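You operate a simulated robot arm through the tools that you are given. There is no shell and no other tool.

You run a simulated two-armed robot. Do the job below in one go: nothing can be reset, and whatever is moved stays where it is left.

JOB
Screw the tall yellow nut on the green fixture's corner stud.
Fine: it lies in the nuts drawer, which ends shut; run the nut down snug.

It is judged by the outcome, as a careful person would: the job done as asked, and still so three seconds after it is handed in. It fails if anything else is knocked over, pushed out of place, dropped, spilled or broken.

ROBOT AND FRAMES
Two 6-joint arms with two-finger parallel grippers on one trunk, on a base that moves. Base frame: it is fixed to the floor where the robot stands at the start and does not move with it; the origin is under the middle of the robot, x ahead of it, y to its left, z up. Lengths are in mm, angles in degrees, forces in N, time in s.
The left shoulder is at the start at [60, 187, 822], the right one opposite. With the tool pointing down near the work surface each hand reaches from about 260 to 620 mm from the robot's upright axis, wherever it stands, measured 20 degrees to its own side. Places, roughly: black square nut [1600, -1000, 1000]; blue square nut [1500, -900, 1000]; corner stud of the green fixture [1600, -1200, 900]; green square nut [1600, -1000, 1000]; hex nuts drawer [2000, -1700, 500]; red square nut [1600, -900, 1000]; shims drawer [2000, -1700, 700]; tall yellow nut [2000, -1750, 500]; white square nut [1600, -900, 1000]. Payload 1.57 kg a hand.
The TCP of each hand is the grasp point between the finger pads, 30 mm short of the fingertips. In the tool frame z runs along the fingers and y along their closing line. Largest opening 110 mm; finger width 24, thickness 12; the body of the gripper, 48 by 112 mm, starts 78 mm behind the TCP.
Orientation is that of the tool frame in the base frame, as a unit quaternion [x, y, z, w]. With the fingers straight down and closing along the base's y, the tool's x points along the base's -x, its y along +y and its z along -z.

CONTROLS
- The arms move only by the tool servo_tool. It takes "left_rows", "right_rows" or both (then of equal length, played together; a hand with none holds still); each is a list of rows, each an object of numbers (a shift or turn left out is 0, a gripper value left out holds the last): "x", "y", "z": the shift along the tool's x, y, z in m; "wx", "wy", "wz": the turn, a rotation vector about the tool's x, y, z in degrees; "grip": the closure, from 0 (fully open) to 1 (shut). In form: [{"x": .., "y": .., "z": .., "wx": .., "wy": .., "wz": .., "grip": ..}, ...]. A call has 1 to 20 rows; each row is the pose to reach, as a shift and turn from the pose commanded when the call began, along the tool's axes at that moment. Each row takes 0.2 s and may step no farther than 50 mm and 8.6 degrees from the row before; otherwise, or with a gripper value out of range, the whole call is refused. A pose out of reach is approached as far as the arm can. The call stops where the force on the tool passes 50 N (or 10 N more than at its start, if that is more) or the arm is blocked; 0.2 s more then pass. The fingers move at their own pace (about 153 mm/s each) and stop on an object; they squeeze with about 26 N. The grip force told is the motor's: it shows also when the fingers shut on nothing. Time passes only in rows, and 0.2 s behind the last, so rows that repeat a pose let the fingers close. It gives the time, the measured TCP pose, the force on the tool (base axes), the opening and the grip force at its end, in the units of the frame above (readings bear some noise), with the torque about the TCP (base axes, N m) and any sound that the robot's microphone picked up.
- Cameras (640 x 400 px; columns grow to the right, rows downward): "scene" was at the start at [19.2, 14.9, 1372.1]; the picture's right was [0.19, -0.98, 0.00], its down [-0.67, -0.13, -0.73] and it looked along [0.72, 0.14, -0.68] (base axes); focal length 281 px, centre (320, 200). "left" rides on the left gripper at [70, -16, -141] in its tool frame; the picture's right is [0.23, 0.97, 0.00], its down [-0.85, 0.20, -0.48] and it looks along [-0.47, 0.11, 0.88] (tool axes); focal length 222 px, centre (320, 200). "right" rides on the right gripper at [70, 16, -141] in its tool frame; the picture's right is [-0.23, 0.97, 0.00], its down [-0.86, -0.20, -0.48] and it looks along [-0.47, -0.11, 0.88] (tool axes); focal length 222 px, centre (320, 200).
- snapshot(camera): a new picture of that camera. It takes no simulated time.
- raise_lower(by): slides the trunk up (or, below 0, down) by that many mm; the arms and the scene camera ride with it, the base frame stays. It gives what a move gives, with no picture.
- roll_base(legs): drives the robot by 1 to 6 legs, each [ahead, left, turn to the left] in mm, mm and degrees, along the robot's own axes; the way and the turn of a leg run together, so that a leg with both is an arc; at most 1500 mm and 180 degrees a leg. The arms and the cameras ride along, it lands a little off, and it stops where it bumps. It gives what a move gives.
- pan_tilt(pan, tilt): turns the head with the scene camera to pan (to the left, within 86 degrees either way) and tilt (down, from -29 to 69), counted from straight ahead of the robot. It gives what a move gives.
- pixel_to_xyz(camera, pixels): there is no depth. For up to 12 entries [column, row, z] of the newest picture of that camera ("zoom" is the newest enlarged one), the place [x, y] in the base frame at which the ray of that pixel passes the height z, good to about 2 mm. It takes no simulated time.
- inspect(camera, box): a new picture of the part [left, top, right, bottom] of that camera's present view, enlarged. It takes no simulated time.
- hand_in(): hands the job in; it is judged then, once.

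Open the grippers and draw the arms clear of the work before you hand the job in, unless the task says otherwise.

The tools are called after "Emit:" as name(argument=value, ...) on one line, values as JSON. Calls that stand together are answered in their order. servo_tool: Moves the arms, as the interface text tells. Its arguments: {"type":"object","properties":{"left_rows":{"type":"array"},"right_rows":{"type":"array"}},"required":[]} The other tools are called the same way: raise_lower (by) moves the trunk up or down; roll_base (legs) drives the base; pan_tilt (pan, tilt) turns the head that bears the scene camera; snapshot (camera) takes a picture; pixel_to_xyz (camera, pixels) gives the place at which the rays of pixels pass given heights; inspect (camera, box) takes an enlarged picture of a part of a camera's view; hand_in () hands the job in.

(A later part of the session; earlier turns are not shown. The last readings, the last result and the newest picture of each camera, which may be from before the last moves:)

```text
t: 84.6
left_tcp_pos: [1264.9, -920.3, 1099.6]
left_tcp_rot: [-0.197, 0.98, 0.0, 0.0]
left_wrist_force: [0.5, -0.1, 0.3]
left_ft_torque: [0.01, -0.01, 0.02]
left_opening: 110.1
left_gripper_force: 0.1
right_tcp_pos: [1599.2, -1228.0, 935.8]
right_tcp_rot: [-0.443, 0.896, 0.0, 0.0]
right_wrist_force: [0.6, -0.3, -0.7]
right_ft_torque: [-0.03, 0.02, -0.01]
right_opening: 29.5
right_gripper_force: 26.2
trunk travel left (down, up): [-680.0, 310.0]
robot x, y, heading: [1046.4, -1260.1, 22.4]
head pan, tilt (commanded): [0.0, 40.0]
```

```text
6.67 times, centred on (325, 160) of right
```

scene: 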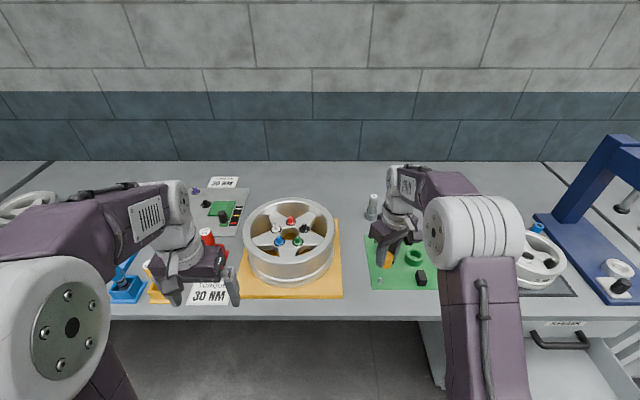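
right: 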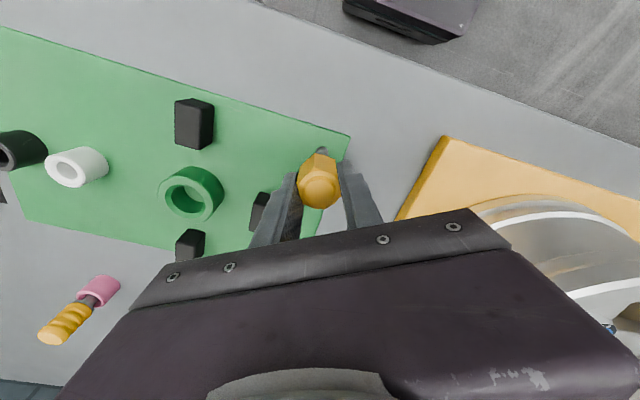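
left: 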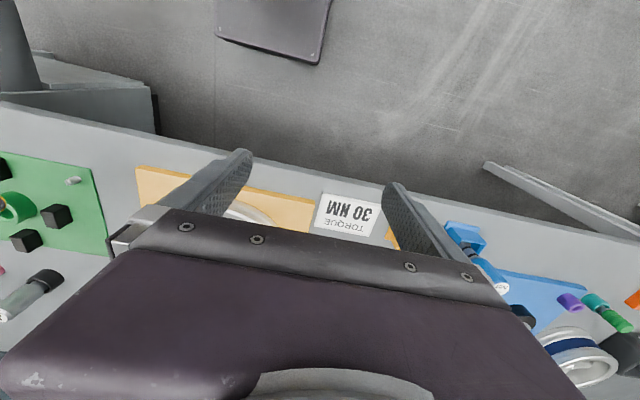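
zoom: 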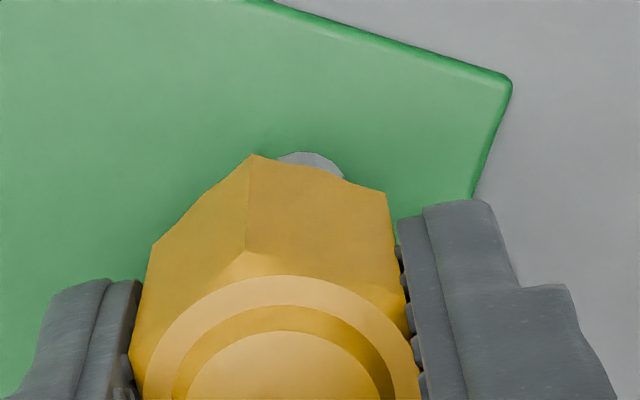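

From the right view the nut's bottom centre is at column 320.4 while the stud's arc is centred near 323.8, i.e. the stud is ~3.5 mm toward tool +y; the left view says ~1 mm toward +x. I shift by that and look again.

Emit:
servo_tool(right_rows=[{"x": 0.001, "y": 0.002}, {"x": 0.001, "y": 0.0038}, {"x": 0.001, "y": 0.0038}])

Emit:
inspect(camera="scene", box=[365, 255, 405, 285])

Emit:
inspect(camera="left", box=[33, 155, 108, 205])

Emit:
inspect(camera="right", box=[300, 145, 340, 175])

```text
t: 85.4
left_tcp_pos: [1263.2, -919.1, 1099.0]
left_tcp_rot: [-0.197, 0.98, 0.001, 0.0]
left_wrist_force: [0.2, -0.3, 0.4]
left_ft_torque: [0.01, 0.02, 0.03]
left_opening: 110.0
left_gripper_force: 0.0
right_tcp_pos: [1596.6, -1227.2, 935.5]
right_tcp_rot: [-0.443, 0.897, 0.0, 0.0]
right_wrist_force: [0.5, -0.4, -0.6]
right_ft_torque: [0.01, -0.02, 0.03]
right_opening: 29.7
right_gripper_force: 25.9
trunk travel left (down, up): [-680.0, 310.0]
robot x, y, heading: [1046.9, -1258.2, 22.6]
head pan, tilt (commanded): [0.0, 40.0]
```

```text
13.33 times, centred on (385, 270) of scene
```

zoom: 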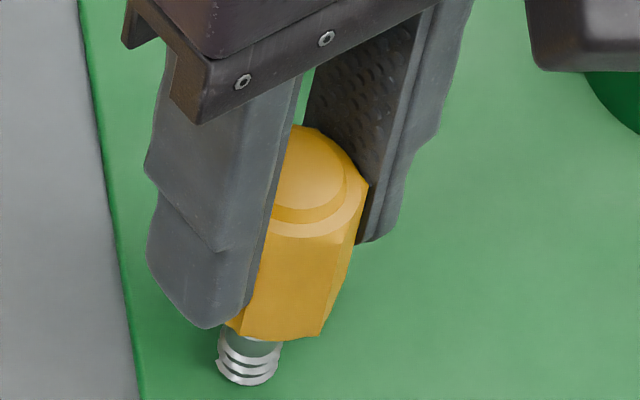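

```text
8.00 times, centred on (70, 180) of left
```

zoom: 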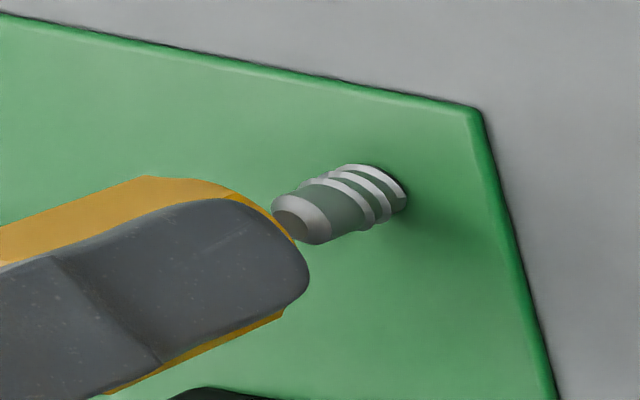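

```text
13.33 times, centred on (320, 160) of right
```

zoom: 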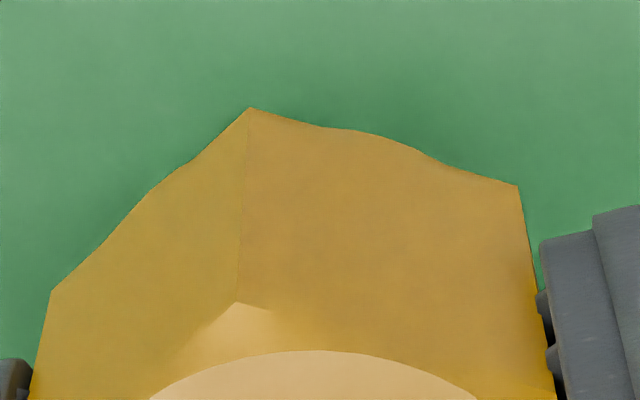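

The stud is now hidden under the nut in the right view, and the scene and left views agree within about 1 mm. Before engaging, I wind the hand back (counter-clockwise, -90°) at this height to have a long clockwise stroke.

Emit:
servo_tool(right_rows=[{"wz": -8.2}, {"wz": -16.4}, {"wz": -24.6}, {"wz": -32.8}, {"wz": -41}, {"wz": -49.2}, {"wz": -57.4}, {"wz": -65.6}, {"wz": -73.8}, {"wz": -82}, {"wz": -90}, {"wz": -90}])

Emit:
inspect(camera="scene", box=[355, 240, 415, 290])

Emit:
inspect(camera="left", box=[33, 155, 108, 205])

Emit:
snapshot(camera="right")

```text
t: 88.0
left_tcp_pos: [1264.8, -920.0, 1099.4]
left_tcp_rot: [-0.197, 0.98, 0.0, -0.001]
left_wrist_force: [-0.6, 0.3, -0.2]
left_ft_torque: [0.0, -0.01, 0.01]
left_opening: 110.3
left_gripper_force: 0.0
right_tcp_pos: [1595.1, -1227.3, 934.8]
right_tcp_rot: [0.948, -0.319, 0.0, 0.0]
right_wrist_force: [-0.1, -0.2, -1.1]
right_ft_torque: [-0.02, -0.01, 0.01]
right_opening: 29.8
right_gripper_force: 25.4
trunk travel left (down, up): [-680.0, 310.0]
robot x, y, heading: [1047.9, -1259.3, 22.6]
head pan, tilt (commanded): [0.0, 40.0]
```

```text
8.00 times, centred on (385, 265) of scene
```

zoom: 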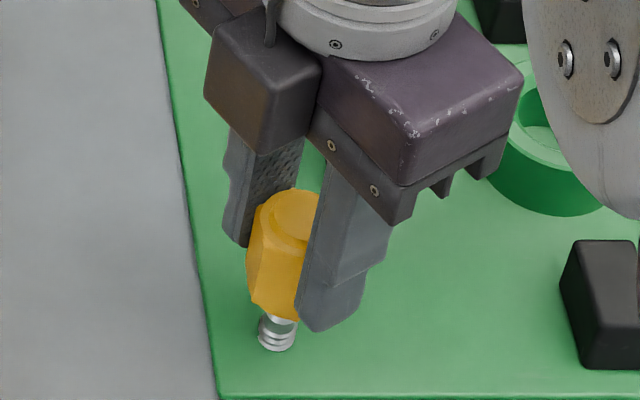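

```text
8.00 times, centred on (70, 180) of left
```

zoom: 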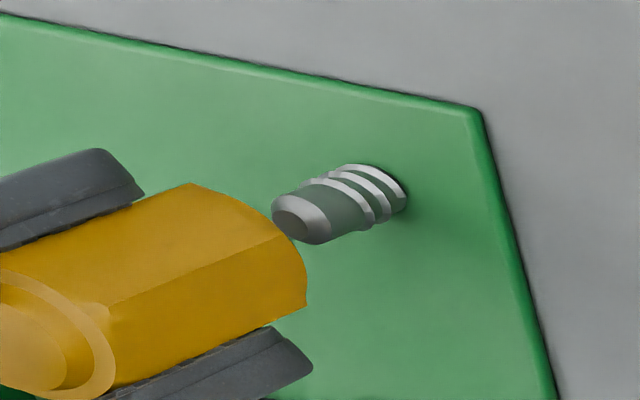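

```text
taken
```

right: 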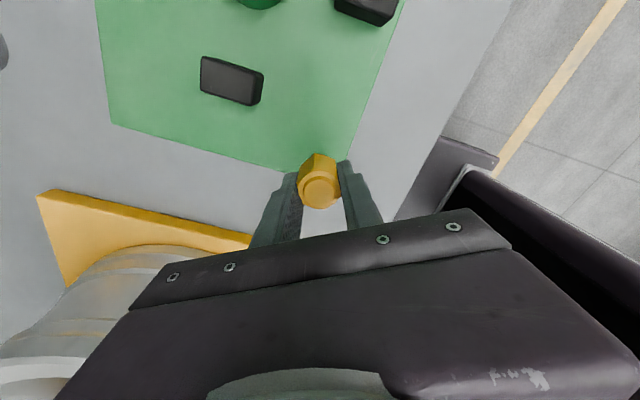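

The wind-back worked and gives a free view of the nut: from left and scene views the stud lies about 2 mm ahead and 1.2 mm right of the nut axis. I shift by that and check again.

Emit:
servo_tool(right_rows=[{"x": 0.002, "y": -0.0011}, {"x": 0.002, "y": -0.0011}])

Emit:
inspect(camera="scene", box=[360, 250, 400, 290])

Emit:
inspect(camera="left", box=[43, 160, 97, 196])

Emit:
inspect(camera="right", box=[290, 135, 350, 175])

```text
t: 88.6
left_tcp_pos: [1265.1, -917.9, 1100.0]
left_tcp_rot: [-0.197, 0.98, 0.0, 0.0]
left_wrist_force: [0.3, -0.6, 0.0]
left_ft_torque: [0.05, -0.04, 0.01]
left_opening: 109.9
left_gripper_force: 0.0
right_tcp_pos: [1597.8, -1227.1, 936.8]
right_tcp_rot: [0.947, -0.321, -0.001, 0.0]
right_wrist_force: [-0.2, -0.4, -1.1]
right_ft_torque: [-0.01, -0.04, -0.01]
right_opening: 29.6
right_gripper_force: 26.1
trunk travel left (down, up): [-680.0, 310.0]
robot x, y, heading: [1046.8, -1269.3, 22.4]
head pan, tilt (commanded): [0.0, 40.0]
```

```text
10.00 times, centred on (380, 270) of scene
```

zoom: 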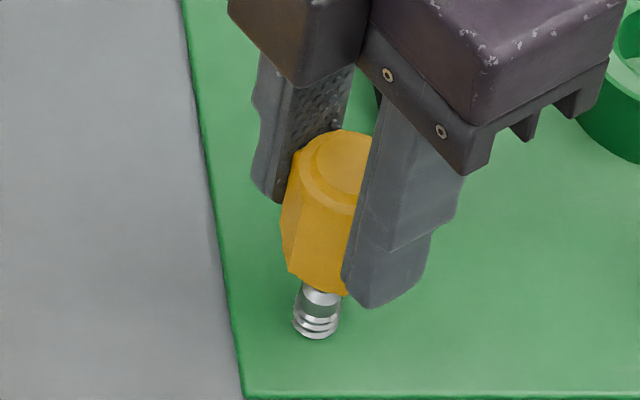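

```text
11.11 times, centred on (70, 178) of left
```

zoom: 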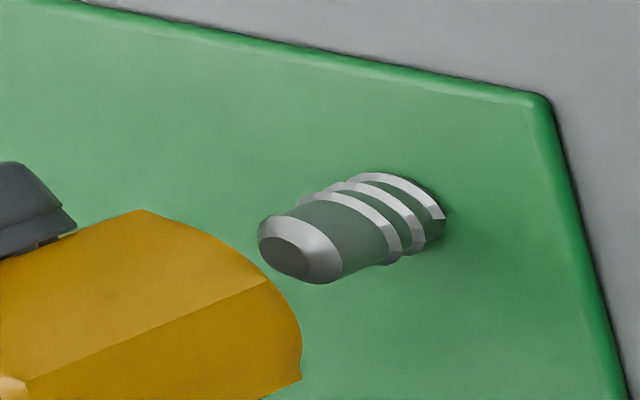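

```text
10.00 times, centred on (320, 155) of right
```

zoom: 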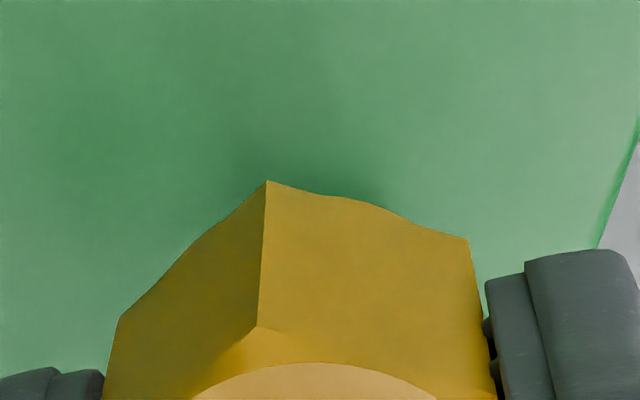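

Both views now agree to under 1 mm (stud about 0.9 mm toward the robot). I apply a small correction and lower 14 mm slowly, watching the force.

Emit:
servo_tool(right_rows=[{"x": -0.0003, "y": 0.0005}, {"x": -0.0003, "y": 0.0005, "z": 0.003}, {"x": -0.0003, "y": 0.0005, "z": 0.006}, {"x": -0.0003, "y": 0.0005, "z": 0.009}, {"x": -0.0003, "y": 0.0005, "z": 0.012}, {"x": -0.0003, "y": 0.0005, "z": 0.014}])

Emit:
inspect(camera="scene", box=[360, 250, 400, 290])

Emit:
inspect(camera="left", box=[43, 160, 97, 196])

```text
t: 90.0
left_tcp_pos: [1264.0, -918.4, 1099.6]
left_tcp_rot: [-0.197, 0.98, 0.0, 0.0]
left_wrist_force: [-0.2, 0.2, -0.5]
left_ft_torque: [0.0, -0.02, -0.03]
left_opening: 110.1
left_gripper_force: 0.2
right_tcp_pos: [1597.9, -1228.4, 921.7]
right_tcp_rot: [0.947, -0.32, 0.0, 0.0]
right_wrist_force: [-0.4, -0.2, -0.5]
right_ft_torque: [-0.04, -0.01, 0.0]
right_opening: 29.7
right_gripper_force: 25.9
trunk travel left (down, up): [-680.0, 310.0]
robot x, y, heading: [1042.1, -1262.0, 22.5]
head pan, tilt (commanded): [0.0, 40.0]
```

```text
10.00 times, centred on (380, 270) of scene
```

zoom: 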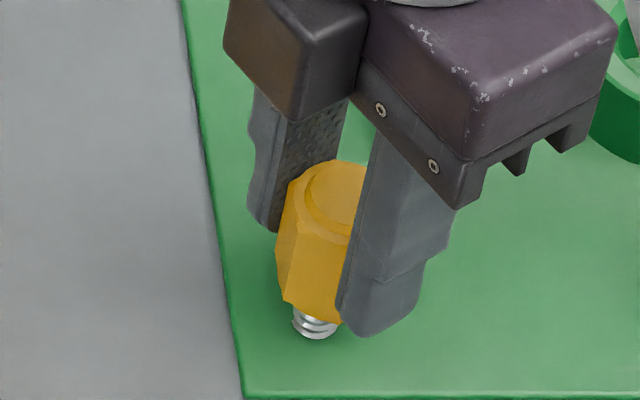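

```text
11.11 times, centred on (70, 178) of left
```

zoom: 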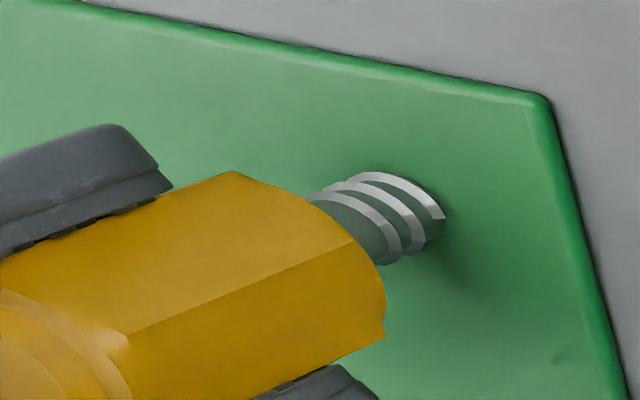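

No contact force yet, and the nut's bottom centre lies on the stud's axis in the left view (263,267 against 266). I lower further in 1.5 mm steps.

Emit:
servo_tool(right_rows=[{"z": 0.0015}, {"z": 0.003}, {"z": 0.0045}, {"z": 0.0045}])

Emit:
inspect(camera="left", box=[43, 160, 97, 196])

```text
t: 91.0
left_tcp_pos: [1264.4, -920.0, 1099.5]
left_tcp_rot: [-0.196, 0.981, -0.001, 0.0]
left_wrist_force: [-0.1, -0.2, 0.2]
left_ft_torque: [-0.01, 0.01, 0.0]
left_opening: 109.9
left_gripper_force: 0.1
right_tcp_pos: [1597.3, -1228.1, 917.3]
right_tcp_rot: [0.947, -0.321, 0.0, 0.0]
right_wrist_force: [0.1, 1.0, 0.2]
right_ft_torque: [-0.06, 0.02, -0.02]
right_opening: 29.5
right_gripper_force: 26.2
trunk travel left (down, up): [-680.0, 310.0]
robot x, y, heading: [1045.1, -1262.5, 22.6]
head pan, tilt (commanded): [0.0, 40.0]
```

```text
11.11 times, centred on (70, 178) of left
```

zoom: 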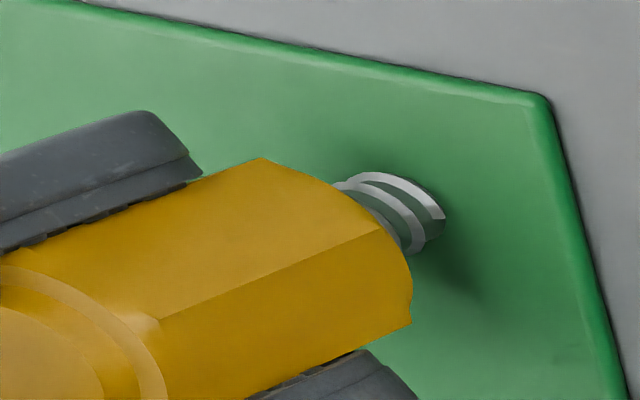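

Still free; the smooth lead is inside the nut. I go on down by 1 mm steps to feel the thread start.

Emit:
servo_tool(right_rows=[{"z": 0.001}, {"z": 0.002}, {"z": 0.003}, {"z": 0.003}])

```text
t: 92.0
left_tcp_pos: [1265.3, -919.5, 1099.6]
left_tcp_rot: [-0.197, 0.98, -0.001, 0.0]
left_wrist_force: [1.1, 0.3, 0.1]
left_ft_torque: [0.0, -0.01, -0.02]
left_opening: 110.2
left_gripper_force: 0.1
right_tcp_pos: [1597.9, -1228.6, 915.5]
right_tcp_rot: [0.947, -0.321, 0.0, 0.0]
right_wrist_force: [-0.1, -0.1, -0.9]
right_ft_torque: [-0.04, -0.01, 0.02]
right_opening: 29.7
right_gripper_force: 25.2
trunk travel left (down, up): [-680.0, 310.0]
robot x, y, heading: [1047.4, -1261.6, 22.6]
head pan, tilt (commanded): [0.0, 40.0]
```

No force yet. Another 3 mm.

Emit:
servo_tool(right_rows=[{"z": 0.001}, {"z": 0.002}, {"z": 0.003}, {"z": 0.003}])

Emit:
inspect(camera="left", box=[43, 160, 97, 196])

Emit:
inspect(camera="scene", box=[360, 250, 400, 290])

```text
t: 93.0
left_tcp_pos: [1263.5, -920.5, 1099.4]
left_tcp_rot: [-0.197, 0.98, 0.0, 0.0]
left_wrist_force: [0.5, 0.0, 0.0]
left_ft_torque: [0.03, 0.0, 0.0]
left_opening: 110.0
left_gripper_force: 0.1
right_tcp_pos: [1597.4, -1227.4, 910.4]
right_tcp_rot: [0.947, -0.321, 0.0, 0.0]
right_wrist_force: [-0.1, -0.5, -0.9]
right_ft_torque: [-0.04, 0.03, 0.01]
right_opening: 29.5
right_gripper_force: 25.5
trunk travel left (down, up): [-680.0, 310.0]
robot x, y, heading: [1048.3, -1262.4, 22.7]
head pan, tilt (commanded): [0.0, 40.0]
```

```text
11.11 times, centred on (70, 178) of left
```

zoom: 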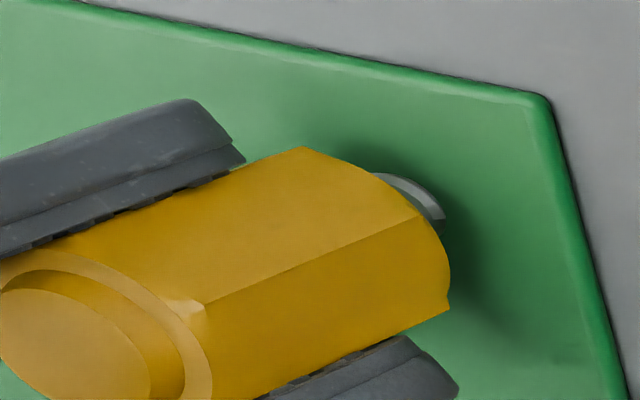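

```text
10.00 times, centred on (380, 270) of scene
```

zoom: 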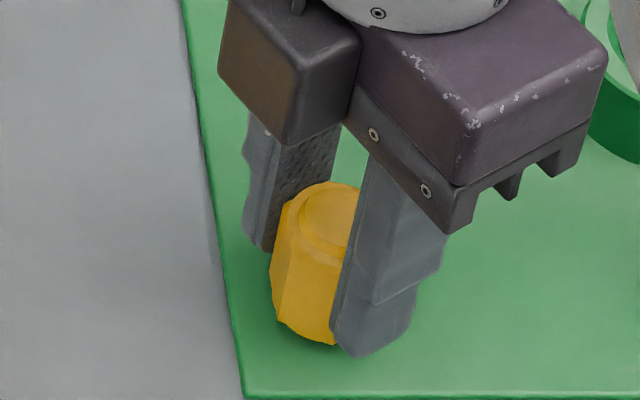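

The nut has slid down without force over part of the threads; only the lowest crest is still visible. I go on by small steps until it bears.

Emit:
servo_tool(right_rows=[{"z": 0.001}, {"z": 0.002}, {"z": 0.003}, {"z": 0.003}])

```text
t: 94.0
left_tcp_pos: [1263.2, -919.7, 1099.4]
left_tcp_rot: [-0.196, 0.981, 0.0, 0.0]
left_wrist_force: [-1.4, 0.1, -0.3]
left_ft_torque: [-0.04, 0.06, -0.02]
left_opening: 110.0
left_gripper_force: 0.2
right_tcp_pos: [1596.9, -1228.8, 908.6]
right_tcp_rot: [0.947, -0.32, 0.001, 0.0]
right_wrist_force: [-1.3, 0.2, 0.9]
right_ft_torque: [0.06, 0.05, 0.0]
right_opening: 29.8
right_gripper_force: 25.9
trunk travel left (down, up): [-680.0, 310.0]
robot x, y, heading: [1045.4, -1262.2, 22.5]
head pan, tilt (commanded): [0.0, 40.0]
```

A trace of contact maybe (z force +0.9 against -0.9). I go 1.5 mm more to confirm.

Emit:
servo_tool(right_rows=[{"z": 0.0005}, {"z": 0.001}, {"z": 0.0015}, {"z": 0.0015}])

Emit:
inspect(camera="left", box=[43, 160, 97, 196])

```text
t: 95.0
left_tcp_pos: [1263.4, -920.5, 1099.6]
left_tcp_rot: [-0.197, 0.98, 0.0, 0.001]
left_wrist_force: [0.6, 0.0, -0.5]
left_ft_torque: [0.01, -0.03, 0.0]
left_opening: 110.1
left_gripper_force: 0.1
right_tcp_pos: [1598.0, -1228.1, 909.1]
right_tcp_rot: [0.947, -0.321, 0.003, -0.001]
right_wrist_force: [3.1, 0.0, 15.5]
right_ft_torque: [0.05, 0.19, 0.01]
right_opening: 29.8
right_gripper_force: 25.8
trunk travel left (down, up): [-680.0, 310.0]
robot x, y, heading: [1047.3, -1265.9, 22.7]
head pan, tilt (commanded): [0.0, 40.0]
```

```text
11.11 times, centred on (70, 178) of left
```

zoom: 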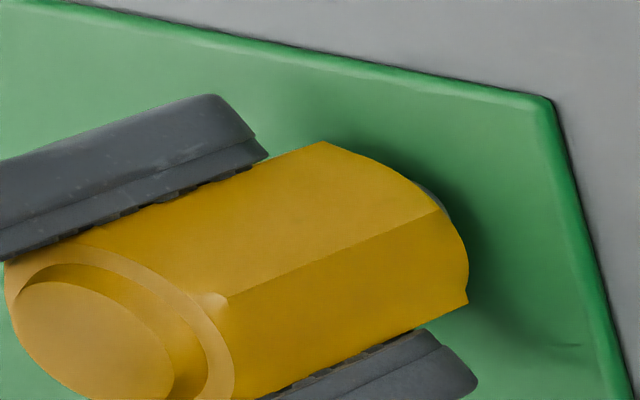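

Contact now: 15.5 N upward at TCP z≈909, nut bottom about 8 mm above the plate, so the thread starts here. I turn clockwise (+wz) 82° with a slight downward lead and watch force and torque.

Emit:
servo_tool(right_rows=[{"wz": 8.2}, {"wz": 16.4}, {"wz": 24.6}, {"wz": 32.8}, {"wz": 41}, {"wz": 49.2}, {"wz": 57.4}, {"wz": 65.6}, {"wz": 73.8}, {"wz": 82}, {"wz": 82}])

Emit:
inspect(camera="left", box=[43, 160, 97, 196])

```text
t: 97.4
left_tcp_pos: [1263.8, -920.8, 1099.1]
left_tcp_rot: [-0.197, 0.98, 0.001, 0.0]
left_wrist_force: [-0.3, 0.6, -0.2]
left_ft_torque: [-0.01, -0.02, -0.01]
left_opening: 110.0
left_gripper_force: 0.0
right_tcp_pos: [1596.7, -1228.1, 907.3]
right_tcp_rot: [-0.504, 0.864, 0.0, 0.001]
right_wrist_force: [4.0, -3.0, 8.8]
right_ft_torque: [-0.09, -0.19, -0.01]
right_opening: 29.5
right_gripper_force: 25.6
trunk travel left (down, up): [-680.0, 310.0]
robot x, y, heading: [1045.9, -1258.2, 22.7]
head pan, tilt (commanded): [0.0, 40.0]
```

```text
11.11 times, centred on (70, 178) of left
```

zoom: 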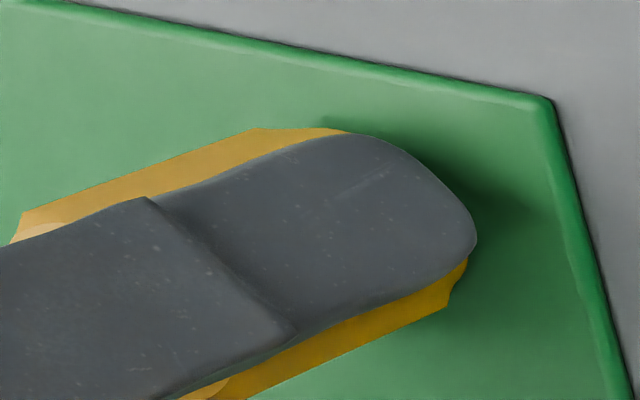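

Force eased from 15.5 to 8.8 N and the hand sank about 1-2 mm: the thread draws. I go on turning 82° more with a 1 mm lead downward.

Emit:
servo_tool(right_rows=[{"wz": 8.2, "z": 0.0001}, {"wz": 16.4, "z": 0.0002}, {"wz": 24.6, "z": 0.0003}, {"wz": 32.8, "z": 0.0004}, {"wz": 41, "z": 0.0005}, {"wz": 49.2, "z": 0.0006}, {"wz": 57.4, "z": 0.0007}, {"wz": 65.6, "z": 0.0008}, {"wz": 73.8, "z": 0.0009}, {"wz": 82, "z": 0.001}, {"wz": 82, "z": 0.001}])

Emit:
inspect(camera="left", box=[43, 160, 97, 196])

Emit:
inspect(camera="scene", box=[360, 250, 400, 290])

```text
t: 99.8
left_tcp_pos: [1264.2, -920.1, 1100.0]
left_tcp_rot: [-0.197, 0.98, 0.001, 0.001]
left_wrist_force: [-0.8, 0.5, -0.1]
left_ft_torque: [0.03, 0.0, 0.01]
left_opening: 109.8
left_gripper_force: 0.1
right_tcp_pos: [1596.7, -1228.5, 906.5]
right_tcp_rot: [0.187, 0.982, 0.0, 0.0]
right_wrist_force: [-3.5, -4.5, -2.5]
right_ft_torque: [-0.09, 0.08, 0.02]
right_opening: 29.6
right_gripper_force: 26.4
trunk travel left (down, up): [-680.0, 310.0]
robot x, y, heading: [1042.8, -1261.6, 22.7]
head pan, tilt (commanded): [0.0, 40.0]
```

```text
11.11 times, centred on (70, 178) of left
```

zoom: 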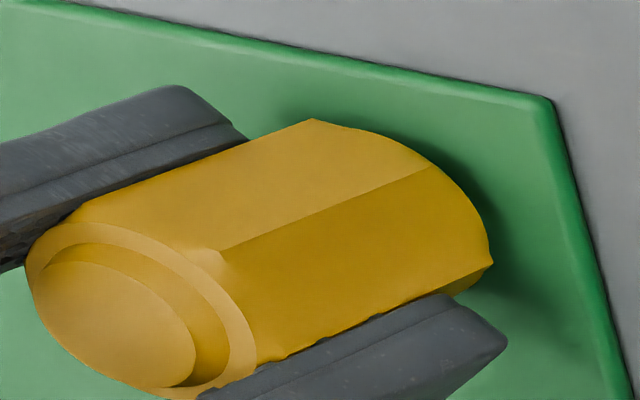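

```text
10.00 times, centred on (380, 270) of scene
```

zoom: 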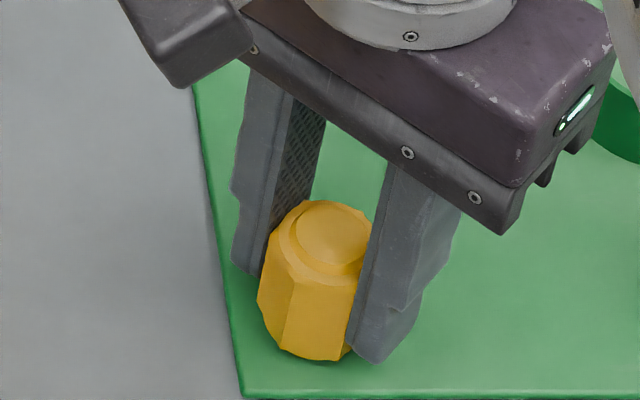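

The nut bears no more (Fz -2.5 N: the thread now pulls it down), so the pitch is larger than my lead. I turn 57° more with a 1.5 mm lead.

Emit:
servo_tool(right_rows=[{"wz": 8.2, "z": 0.0002}, {"wz": 16.4, "z": 0.0004}, {"wz": 24.6, "z": 0.0006}, {"wz": 32.8, "z": 0.0008}, {"wz": 41, "z": 0.001}, {"wz": 49.2, "z": 0.0012}, {"wz": 57.4, "z": 0.0015}, {"wz": 57.4, "z": 0.0015}])

Emit:
inspect(camera="left", box=[43, 160, 97, 196])

Emit:
snapshot(camera="right")

```text
t: 101.6
left_tcp_pos: [1264.0, -920.5, 1100.2]
left_tcp_rot: [-0.197, 0.98, 0.001, 0.001]
left_wrist_force: [0.4, -0.3, 0.6]
left_ft_torque: [0.03, 0.01, -0.01]
left_opening: 109.8
left_gripper_force: 0.1
right_tcp_pos: [1596.0, -1229.6, 905.8]
right_tcp_rot: [0.635, 0.772, 0.001, 0.0]
right_wrist_force: [-6.5, -5.2, 1.4]
right_ft_torque: [-0.23, 0.22, 0.03]
right_opening: 29.6
right_gripper_force: 26.1
trunk travel left (down, up): [-680.0, 310.0]
robot x, y, heading: [1046.2, -1264.6, 22.4]
head pan, tilt (commanded): [0.0, 40.0]
```

```text
11.11 times, centred on (70, 178) of left
```

zoom: 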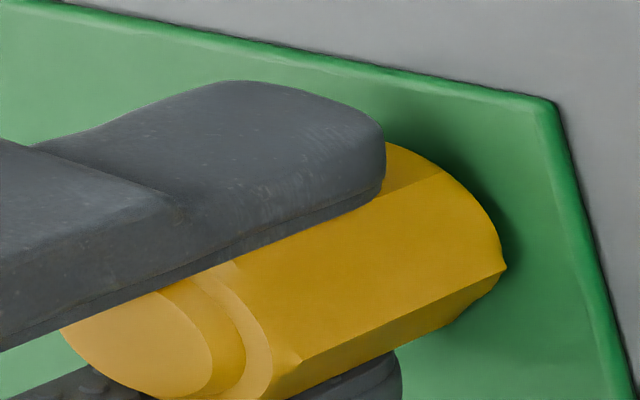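

```text
taken
```

right: 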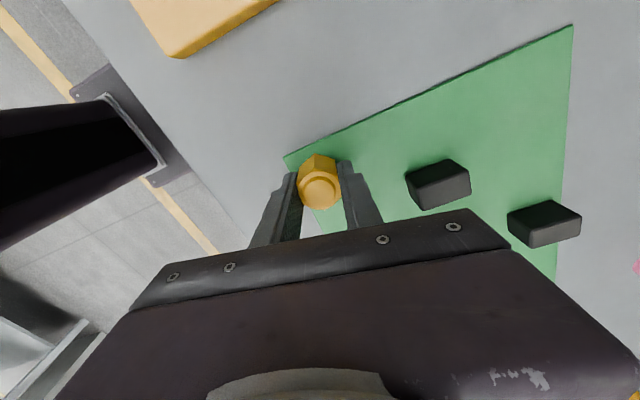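

Turned 221° so far; Fz near zero, but a side force (-6.5,-5.2 N) shows ~0.6 mm eccentricity. I ease that and turn 49° more with a 0.6 mm lead.

Emit:
servo_tool(right_rows=[{"x": -0.0003, "y": -0.0006}, {"x": -0.0003, "y": -0.0006, "wz": 8.2, "z": 0.0001}, {"x": -0.0003, "y": -0.0006, "wz": 16.4, "z": 0.0002}, {"x": -0.0003, "y": -0.0006, "wz": 24.6, "z": 0.0003}, {"x": -0.0003, "y": -0.0006, "wz": 32.8, "z": 0.0004}, {"x": -0.0003, "y": -0.0006, "wz": 41, "z": 0.0005}, {"x": -0.0003, "y": -0.0006, "wz": 49.2, "z": 0.0006}, {"x": -0.0003, "y": -0.0006, "wz": 49.2, "z": 0.0006}])

Emit:
inspect(camera="left", box=[43, 160, 97, 196])

```text
t: 103.4
left_tcp_pos: [1263.3, -920.4, 1100.1]
left_tcp_rot: [-0.197, 0.98, 0.001, 0.002]
left_wrist_force: [-0.3, -0.3, -0.7]
left_ft_torque: [-0.02, 0.0, 0.0]
left_opening: 110.1
left_gripper_force: 0.1
right_tcp_pos: [1595.8, -1226.9, 903.8]
right_tcp_rot: [0.899, 0.437, 0.0, 0.001]
right_wrist_force: [-4.8, -0.5, 2.0]
right_ft_torque: [-0.07, 0.29, -0.01]
right_opening: 29.9
right_gripper_force: 26.3
trunk travel left (down, up): [-680.0, 310.0]
robot x, y, heading: [1048.5, -1265.2, 22.6]
head pan, tilt (commanded): [0.0, 40.0]
```

```text
11.11 times, centred on (70, 178) of left
```

zoom: 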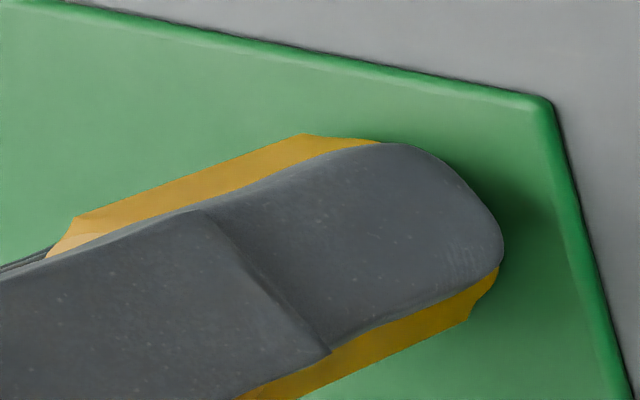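

270° turned, hand at z≈903.8, forces low. I open the fingers around the nut and wind the hand back 240° (a multiple of 60° for the hex) for the next stroke.

Emit:
servo_tool(right_rows=[{"grip": 0.6}, {"grip": 0.45}, {"grip": 0.45}])

Emit:
inspect(camera="scene", box=[350, 240, 410, 290])

Emit:
inspect(camera="right", box=[270, 130, 370, 210])

```text
t: 104.2
left_tcp_pos: [1263.5, -918.7, 1099.4]
left_tcp_rot: [-0.196, 0.981, 0.0, 0.0]
left_wrist_force: [-0.6, -0.5, -0.8]
left_ft_torque: [0.0, 0.01, 0.02]
left_opening: 110.1
left_gripper_force: 0.1
right_tcp_pos: [1597.9, -1228.5, 903.8]
right_tcp_rot: [0.899, 0.438, 0.0, 0.0]
right_wrist_force: [0.3, 1.0, -0.2]
right_ft_torque: [0.0, -0.02, 0.03]
right_opening: 60.9
right_gripper_force: 0.0
trunk travel left (down, up): [-680.0, 310.0]
robot x, y, heading: [1046.1, -1260.6, 22.5]
head pan, tilt (commanded): [0.0, 40.0]
```

```text
8.00 times, centred on (380, 265) of scene
```

zoom: 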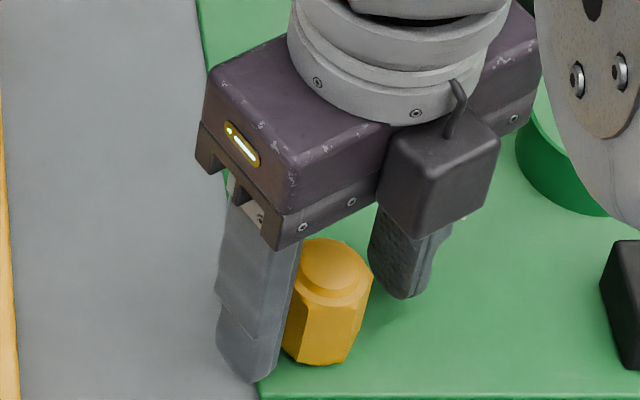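

```text
5.00 times, centred on (320, 170) of right
```

zoom: 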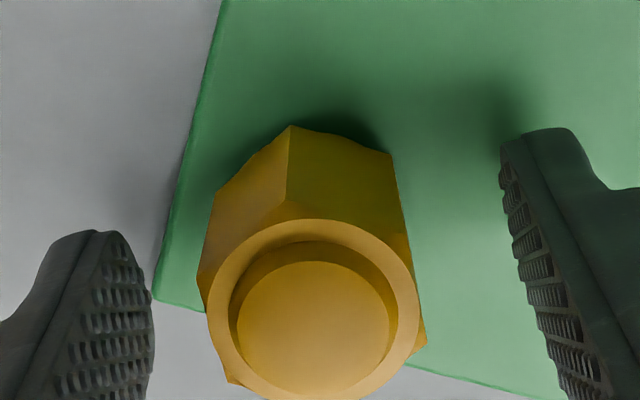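

The nut stands straight on the stud with the fingers clear on both sides. I wind back 120° twice.

Emit:
servo_tool(right_rows=[{"wz": -8}, {"wz": -16}, {"wz": -24}, {"wz": -32}, {"wz": -40}, {"wz": -48}, {"wz": -56}, {"wz": -64}, {"wz": -72}, {"wz": -80}, {"wz": -88}, {"wz": -96}, {"wz": -104}, {"wz": -112}, {"wz": -120}, {"wz": -120}])

Emit:
servo_tool(right_rows=[{"wz": -8}, {"wz": -16}, {"wz": -24}, {"wz": -32}, {"wz": -40}, {"wz": -48}, {"wz": -56}, {"wz": -64}, {"wz": -72}, {"wz": -80}, {"wz": -88}, {"wz": -96}, {"wz": -104}, {"wz": -112}, {"wz": -120}, {"wz": -120}])

Emit:
inspect(camera="right", box=[270, 130, 370, 210])

Emit:
inspect(camera="left", box=[43, 160, 97, 196])

Emit:
inspect(camera="scene", box=[350, 240, 410, 290])

```text
t: 107.6
left_tcp_pos: [1263.7, -919.8, 1099.8]
left_tcp_rot: [-0.196, 0.981, 0.0, 0.0]
left_wrist_force: [0.0, -0.2, 0.5]
left_ft_torque: [0.0, 0.02, 0.03]
left_opening: 110.2
left_gripper_force: 0.1
right_tcp_pos: [1597.5, -1227.9, 903.6]
right_tcp_rot: [0.069, 0.998, 0.001, 0.0]
right_wrist_force: [-0.3, -0.1, -0.5]
right_ft_torque: [0.0, 0.02, 0.02]
right_opening: 60.6
right_gripper_force: 0.0
trunk travel left (down, up): [-680.0, 310.0]
robot x, y, heading: [1045.1, -1260.3, 22.5]
head pan, tilt (commanded): [0.0, 40.0]
```

```text
t: 111.0
left_tcp_pos: [1264.0, -919.7, 1099.2]
left_tcp_rot: [-0.196, 0.981, 0.0, 0.0]
left_wrist_force: [-0.2, 0.2, 0.3]
left_ft_torque: [0.0, 0.0, -0.02]
left_opening: 110.3
left_gripper_force: 0.1
right_tcp_pos: [1596.6, -1229.1, 903.1]
right_tcp_rot: [0.83, -0.558, 0.0, -0.002]
right_wrist_force: [0.2, -0.1, -0.2]
right_ft_torque: [0.01, 0.01, 0.05]
right_opening: 60.5
right_gripper_force: 0.0
trunk travel left (down, up): [-680.0, 310.0]
robot x, y, heading: [1047.4, -1264.4, 22.6]
head pan, tilt (commanded): [0.0, 40.0]
```

```text
5.00 times, centred on (320, 170) of right
```

zoom: 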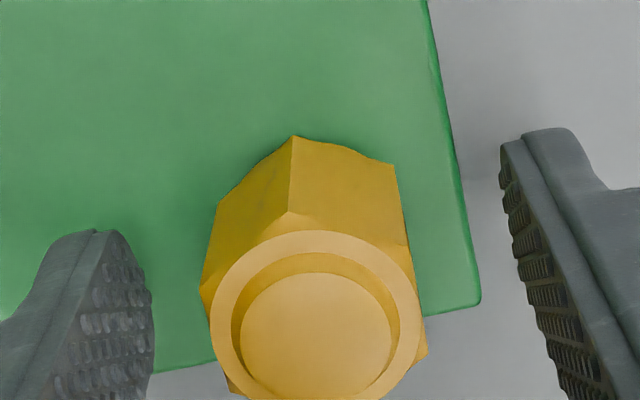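

```text
11.11 times, centred on (70, 178) of left
```

zoom: 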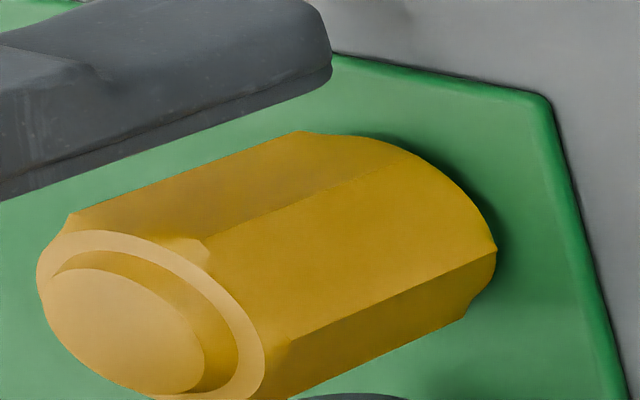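

```text
8.00 times, centred on (380, 265) of scene
```

zoom: 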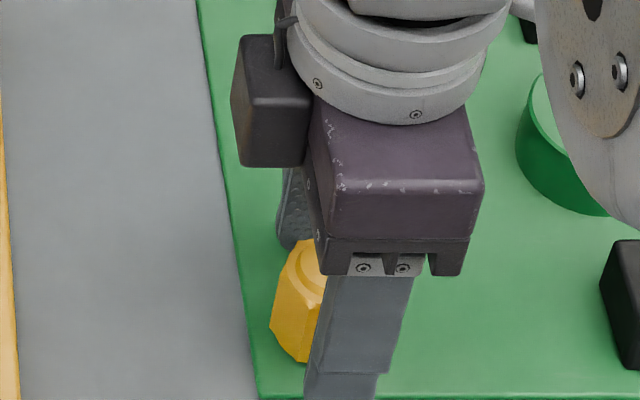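

The nut's bottom is now about 7 mm above the plate (it started the thread 6 mm higher, so roughly 6-7 mm per turn). The hand springs ~2 mm off the nut's axis when free, so I shift the hand 2.4 mm along tool -x to centre it and check.

Emit:
servo_tool(right_rows=[{"x": -0.0012, "y": 0.0003}, {"x": -0.0024, "y": 0.0006}, {"x": -0.0024, "y": 0.0006}])

Emit:
inspect(camera="right", box=[270, 130, 370, 210])

```text
t: 111.8
left_tcp_pos: [1265.3, -919.4, 1099.4]
left_tcp_rot: [-0.197, 0.98, 0.0, 0.0]
left_wrist_force: [0.0, -0.7, 0.0]
left_ft_torque: [0.01, 0.0, -0.02]
left_opening: 110.4
left_gripper_force: 0.1
right_tcp_pos: [1595.3, -1226.0, 903.9]
right_tcp_rot: [0.829, -0.559, 0.0, 0.0]
right_wrist_force: [-0.8, 0.5, -0.1]
right_ft_torque: [0.01, -0.01, -0.02]
right_opening: 60.6
right_gripper_force: 0.1
trunk travel left (down, up): [-680.0, 310.0]
robot x, y, heading: [1049.4, -1258.6, 22.6]
head pan, tilt (commanded): [0.0, 40.0]
```

```text
5.00 times, centred on (320, 170) of right
```

zoom: 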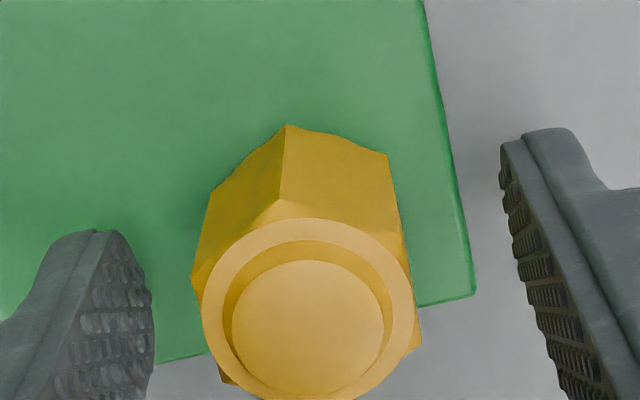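

The boss now sits at (317.6,195.6) against (319.6,193.4) when it was held centred, so I shift 1.6 mm along -x and 1.4 mm along -y more, then close.

Emit:
servo_tool(right_rows=[{"x": -0.0016, "y": -0.0014}, {"x": -0.0016, "y": -0.0014}, {"x": -0.0016, "y": -0.0014, "grip": 0.65}, {"x": -0.0016, "y": -0.0014, "grip": 1}, {"x": -0.0016, "y": -0.0014, "grip": 1}, {"x": -0.0016, "y": -0.0014, "grip": 1}])

Emit:
inspect(camera="right", box=[270, 130, 370, 210])

```text
t: 113.2
left_tcp_pos: [1264.8, -920.3, 1099.5]
left_tcp_rot: [-0.197, 0.98, 0.0, -0.001]
left_wrist_force: [0.0, 0.6, 0.6]
left_ft_torque: [0.03, -0.02, 0.01]
left_opening: 110.2
left_gripper_force: 0.0
right_tcp_pos: [1596.3, -1225.0, 903.6]
right_tcp_rot: [0.829, -0.559, 0.001, -0.002]
right_wrist_force: [-0.6, 0.2, 0.4]
right_ft_torque: [0.0, 0.01, -0.04]
right_opening: 29.7
right_gripper_force: 26.1
trunk travel left (down, up): [-680.0, 310.0]
robot x, y, heading: [1045.0, -1258.1, 22.4]
head pan, tilt (commanded): [0.0, 40.0]
```

```text
5.00 times, centred on (320, 170) of right
```

zoom: 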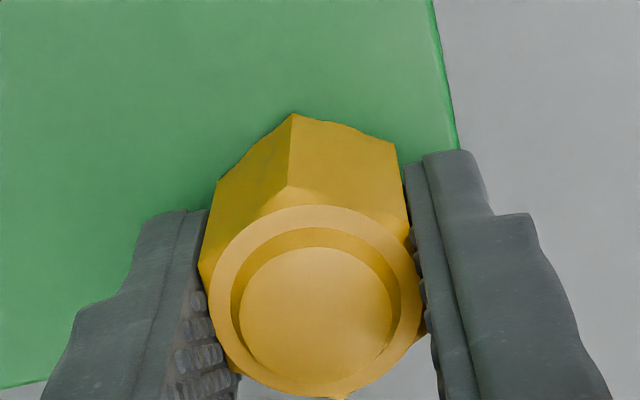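

Held again on the flats with almost no side force. I turn 82° clockwise with a 1.4 mm lead.

Emit:
servo_tool(right_rows=[{"wz": 8.2, "z": 0.00014}, {"wz": 16.4, "z": 0.00028}, {"wz": 24.6, "z": 0.00042}, {"wz": 32.8, "z": 0.00056}, {"wz": 41, "z": 0.0007}, {"wz": 49.2, "z": 0.00084}, {"wz": 57.4, "z": 0.00098}, {"wz": 65.6, "z": 0.00112}, {"wz": 73.8, "z": 0.00126}, {"wz": 82, "z": 0.0014}, {"wz": 82, "z": 0.0014}])

```text
t: 115.6
left_tcp_pos: [1267.0, -921.8, 1100.5]
left_tcp_rot: [-0.197, 0.98, 0.002, -0.001]
left_wrist_force: [-0.1, -0.3, 0.0]
left_ft_torque: [0.0, -0.04, -0.01]
left_opening: 109.9
left_gripper_force: 0.1
right_tcp_pos: [1598.6, -1227.2, 901.9]
right_tcp_rot: [-0.259, 0.966, 0.0, 0.001]
right_wrist_force: [24.1, -16.5, 12.2]
right_ft_torque: [-0.39, -0.58, 0.01]
right_opening: 29.8
right_gripper_force: 26.0
trunk travel left (down, up): [-680.0, 310.0]
robot x, y, heading: [1049.0, -1259.9, 22.6]
head pan, tilt (commanded): [0.0, 40.0]
```

A side force of 29 N has built up: the nut sits ~2.3 mm off the hand's turning axis (my last centring overshot; the proper boss row is ~197). I open the fingers now, re-centre on the nut axis (~(1596.2,-1227.4)) and look.

Emit:
servo_tool(right_rows=[{"z": -0.0006}, {"z": -0.0006, "grip": 0.6}, {"z": -0.0006, "grip": 0.45}, {"z": -0.0006, "grip": 0.45}, {"x": 0.0012, "y": -0.002, "z": -0.0006, "grip": 0.45}, {"x": 0.0012, "y": -0.002, "z": -0.0006, "grip": 0.45}])

Emit:
inspect(camera="right", box=[270, 130, 370, 210])

Emit:
inspect(camera="scene", box=[350, 240, 410, 290])

Emit:
inspect(camera="left", box=[43, 160, 97, 196])

```text
t: 117.0
left_tcp_pos: [1263.6, -919.5, 1099.0]
left_tcp_rot: [-0.197, 0.98, 0.001, 0.0]
left_wrist_force: [0.6, 1.1, -0.3]
left_ft_torque: [0.02, -0.02, 0.02]
left_opening: 110.0
left_gripper_force: 0.1
right_tcp_pos: [1596.0, -1226.6, 903.9]
right_tcp_rot: [-0.259, 0.966, 0.0, 0.0]
right_wrist_force: [-0.1, 1.0, -0.1]
right_ft_torque: [-0.03, 0.0, 0.02]
right_opening: 60.5
right_gripper_force: 0.1
trunk travel left (down, up): [-680.0, 310.0]
robot x, y, heading: [1049.3, -1263.1, 22.4]
head pan, tilt (commanded): [0.0, 40.0]
```

```text
5.00 times, centred on (320, 170) of right
```

zoom: 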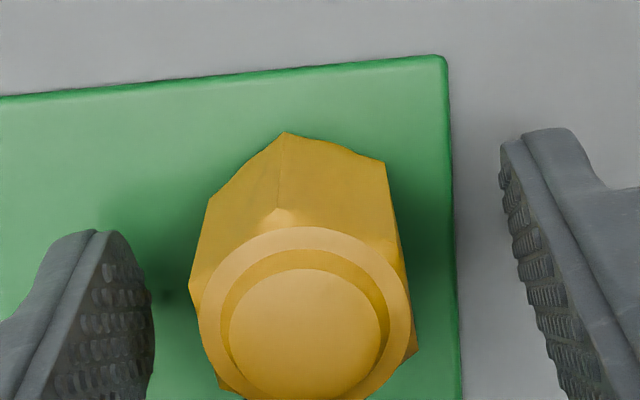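

```text
8.00 times, centred on (380, 265) of scene
```

zoom: 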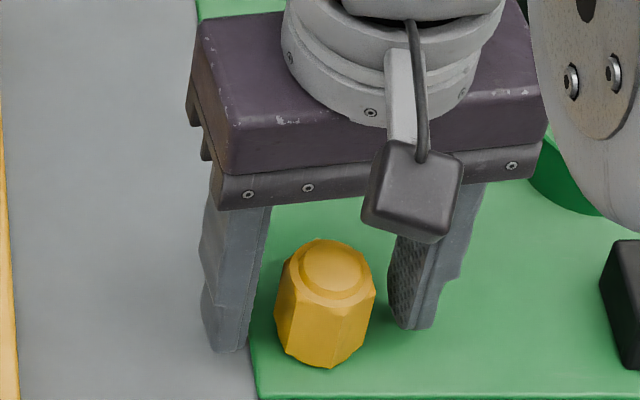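

```text
11.11 times, centred on (70, 178) of left
```

zoom: 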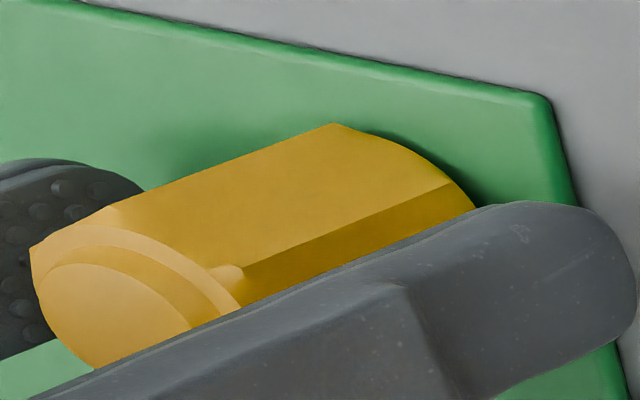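

The boss is now at (316.8,196.6), so the nut is ~2.6 mm toward tool -y. I shift that way, wind back 120° (two flats) with open fingers, and check the centring again.

Emit:
servo_tool(right_rows=[{"y": -0.0025}, {"y": -0.0025}, {"y": -0.0025, "wz": -8}, {"y": -0.0025, "wz": -16}, {"y": -0.0025, "wz": -24}, {"y": -0.0025, "wz": -32}, {"y": -0.0025, "wz": -40}, {"y": -0.0025, "wz": -48}, {"y": -0.0025, "wz": -56}, {"y": -0.0025, "wz": -64}, {"y": -0.0025, "wz": -72}, {"y": -0.0025, "wz": -80}, {"y": -0.0025, "wz": -88}, {"y": -0.0025, "wz": -96}, {"y": -0.0025, "wz": -104}, {"y": -0.0025, "wz": -112}, {"y": -0.0025, "wz": -120}, {"y": -0.0025, "wz": -120}])

Emit:
inspect(camera="right", box=[270, 130, 370, 210])

Emit:
inspect(camera="left", box=[43, 160, 97, 196])

```text
t: 120.8
left_tcp_pos: [1264.5, -918.9, 1099.0]
left_tcp_rot: [-0.197, 0.98, -0.001, 0.0]
left_wrist_force: [-0.1, 0.4, 0.1]
left_ft_torque: [0.0, -0.01, -0.01]
left_opening: 110.0
left_gripper_force: 0.1
right_tcp_pos: [1598.2, -1229.0, 904.3]
right_tcp_rot: [0.966, -0.258, 0.001, 0.0]
right_wrist_force: [0.1, 0.3, -0.9]
right_ft_torque: [0.01, -0.03, 0.0]
right_opening: 60.4
right_gripper_force: 0.1
trunk travel left (down, up): [-680.0, 310.0]
robot x, y, heading: [1042.5, -1261.9, 22.6]
head pan, tilt (commanded): [0.0, 40.0]
```

```text
5.00 times, centred on (320, 170) of right
```

zoom: 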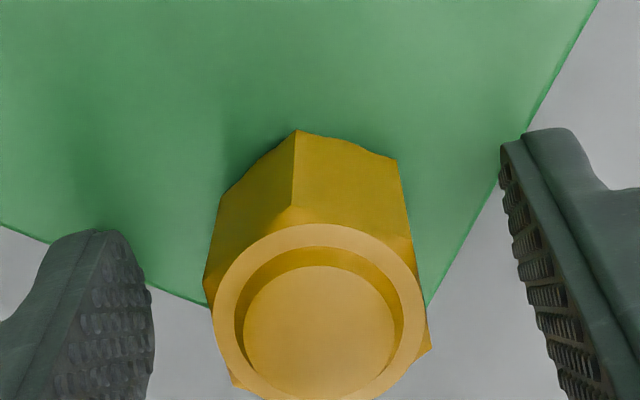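

```text
11.11 times, centred on (70, 178) of left
```

zoom: 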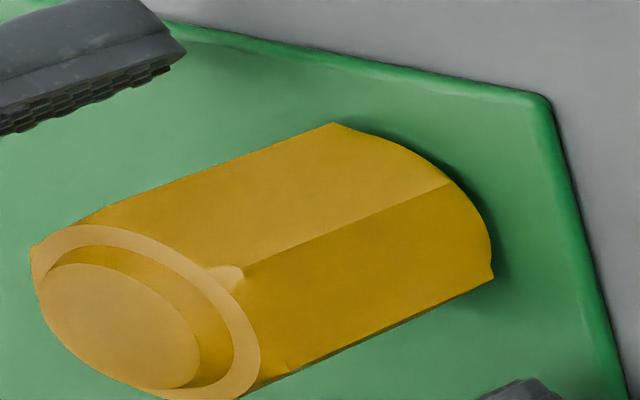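

The boss is at (319.8,197): centred at both orientations now. The height in the left view seems unchanged since the last stroke though, so I look closely at nut, stud and plate from both sides before turning on.

Emit:
inspect(camera="scene", box=[364, 260, 396, 290])

Emit:
inspect(camera="left", box=[63, 160, 99, 190])

Emit:
inspect(camera="right", box=[295, 145, 345, 185])

```text
13.33 times, centred on (380, 275) of scene
```

zoom: 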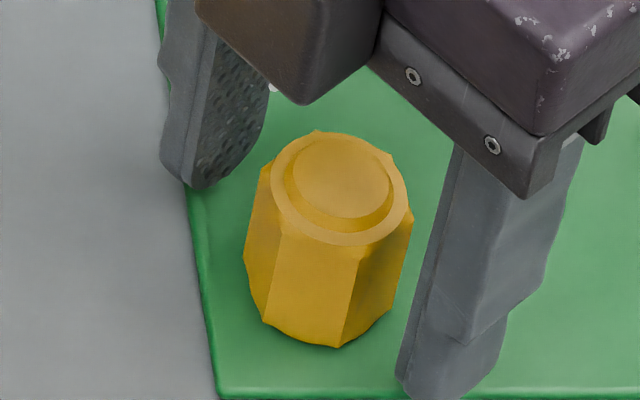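

```text
13.33 times, centred on (81, 175) of left
```

zoom: 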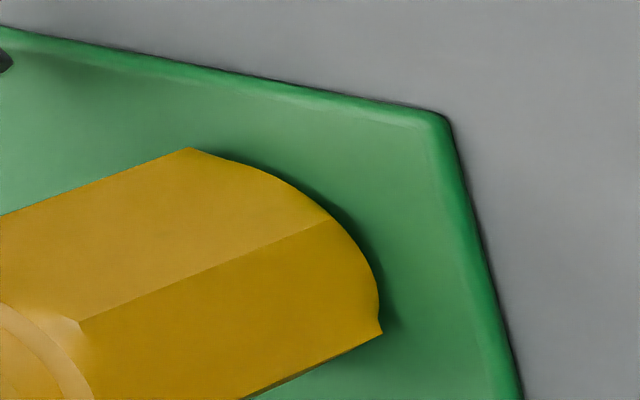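

```text
10.00 times, centred on (320, 165) of right
```

zoom: 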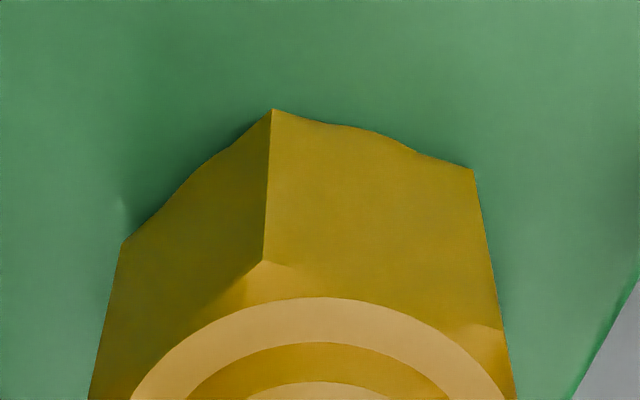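

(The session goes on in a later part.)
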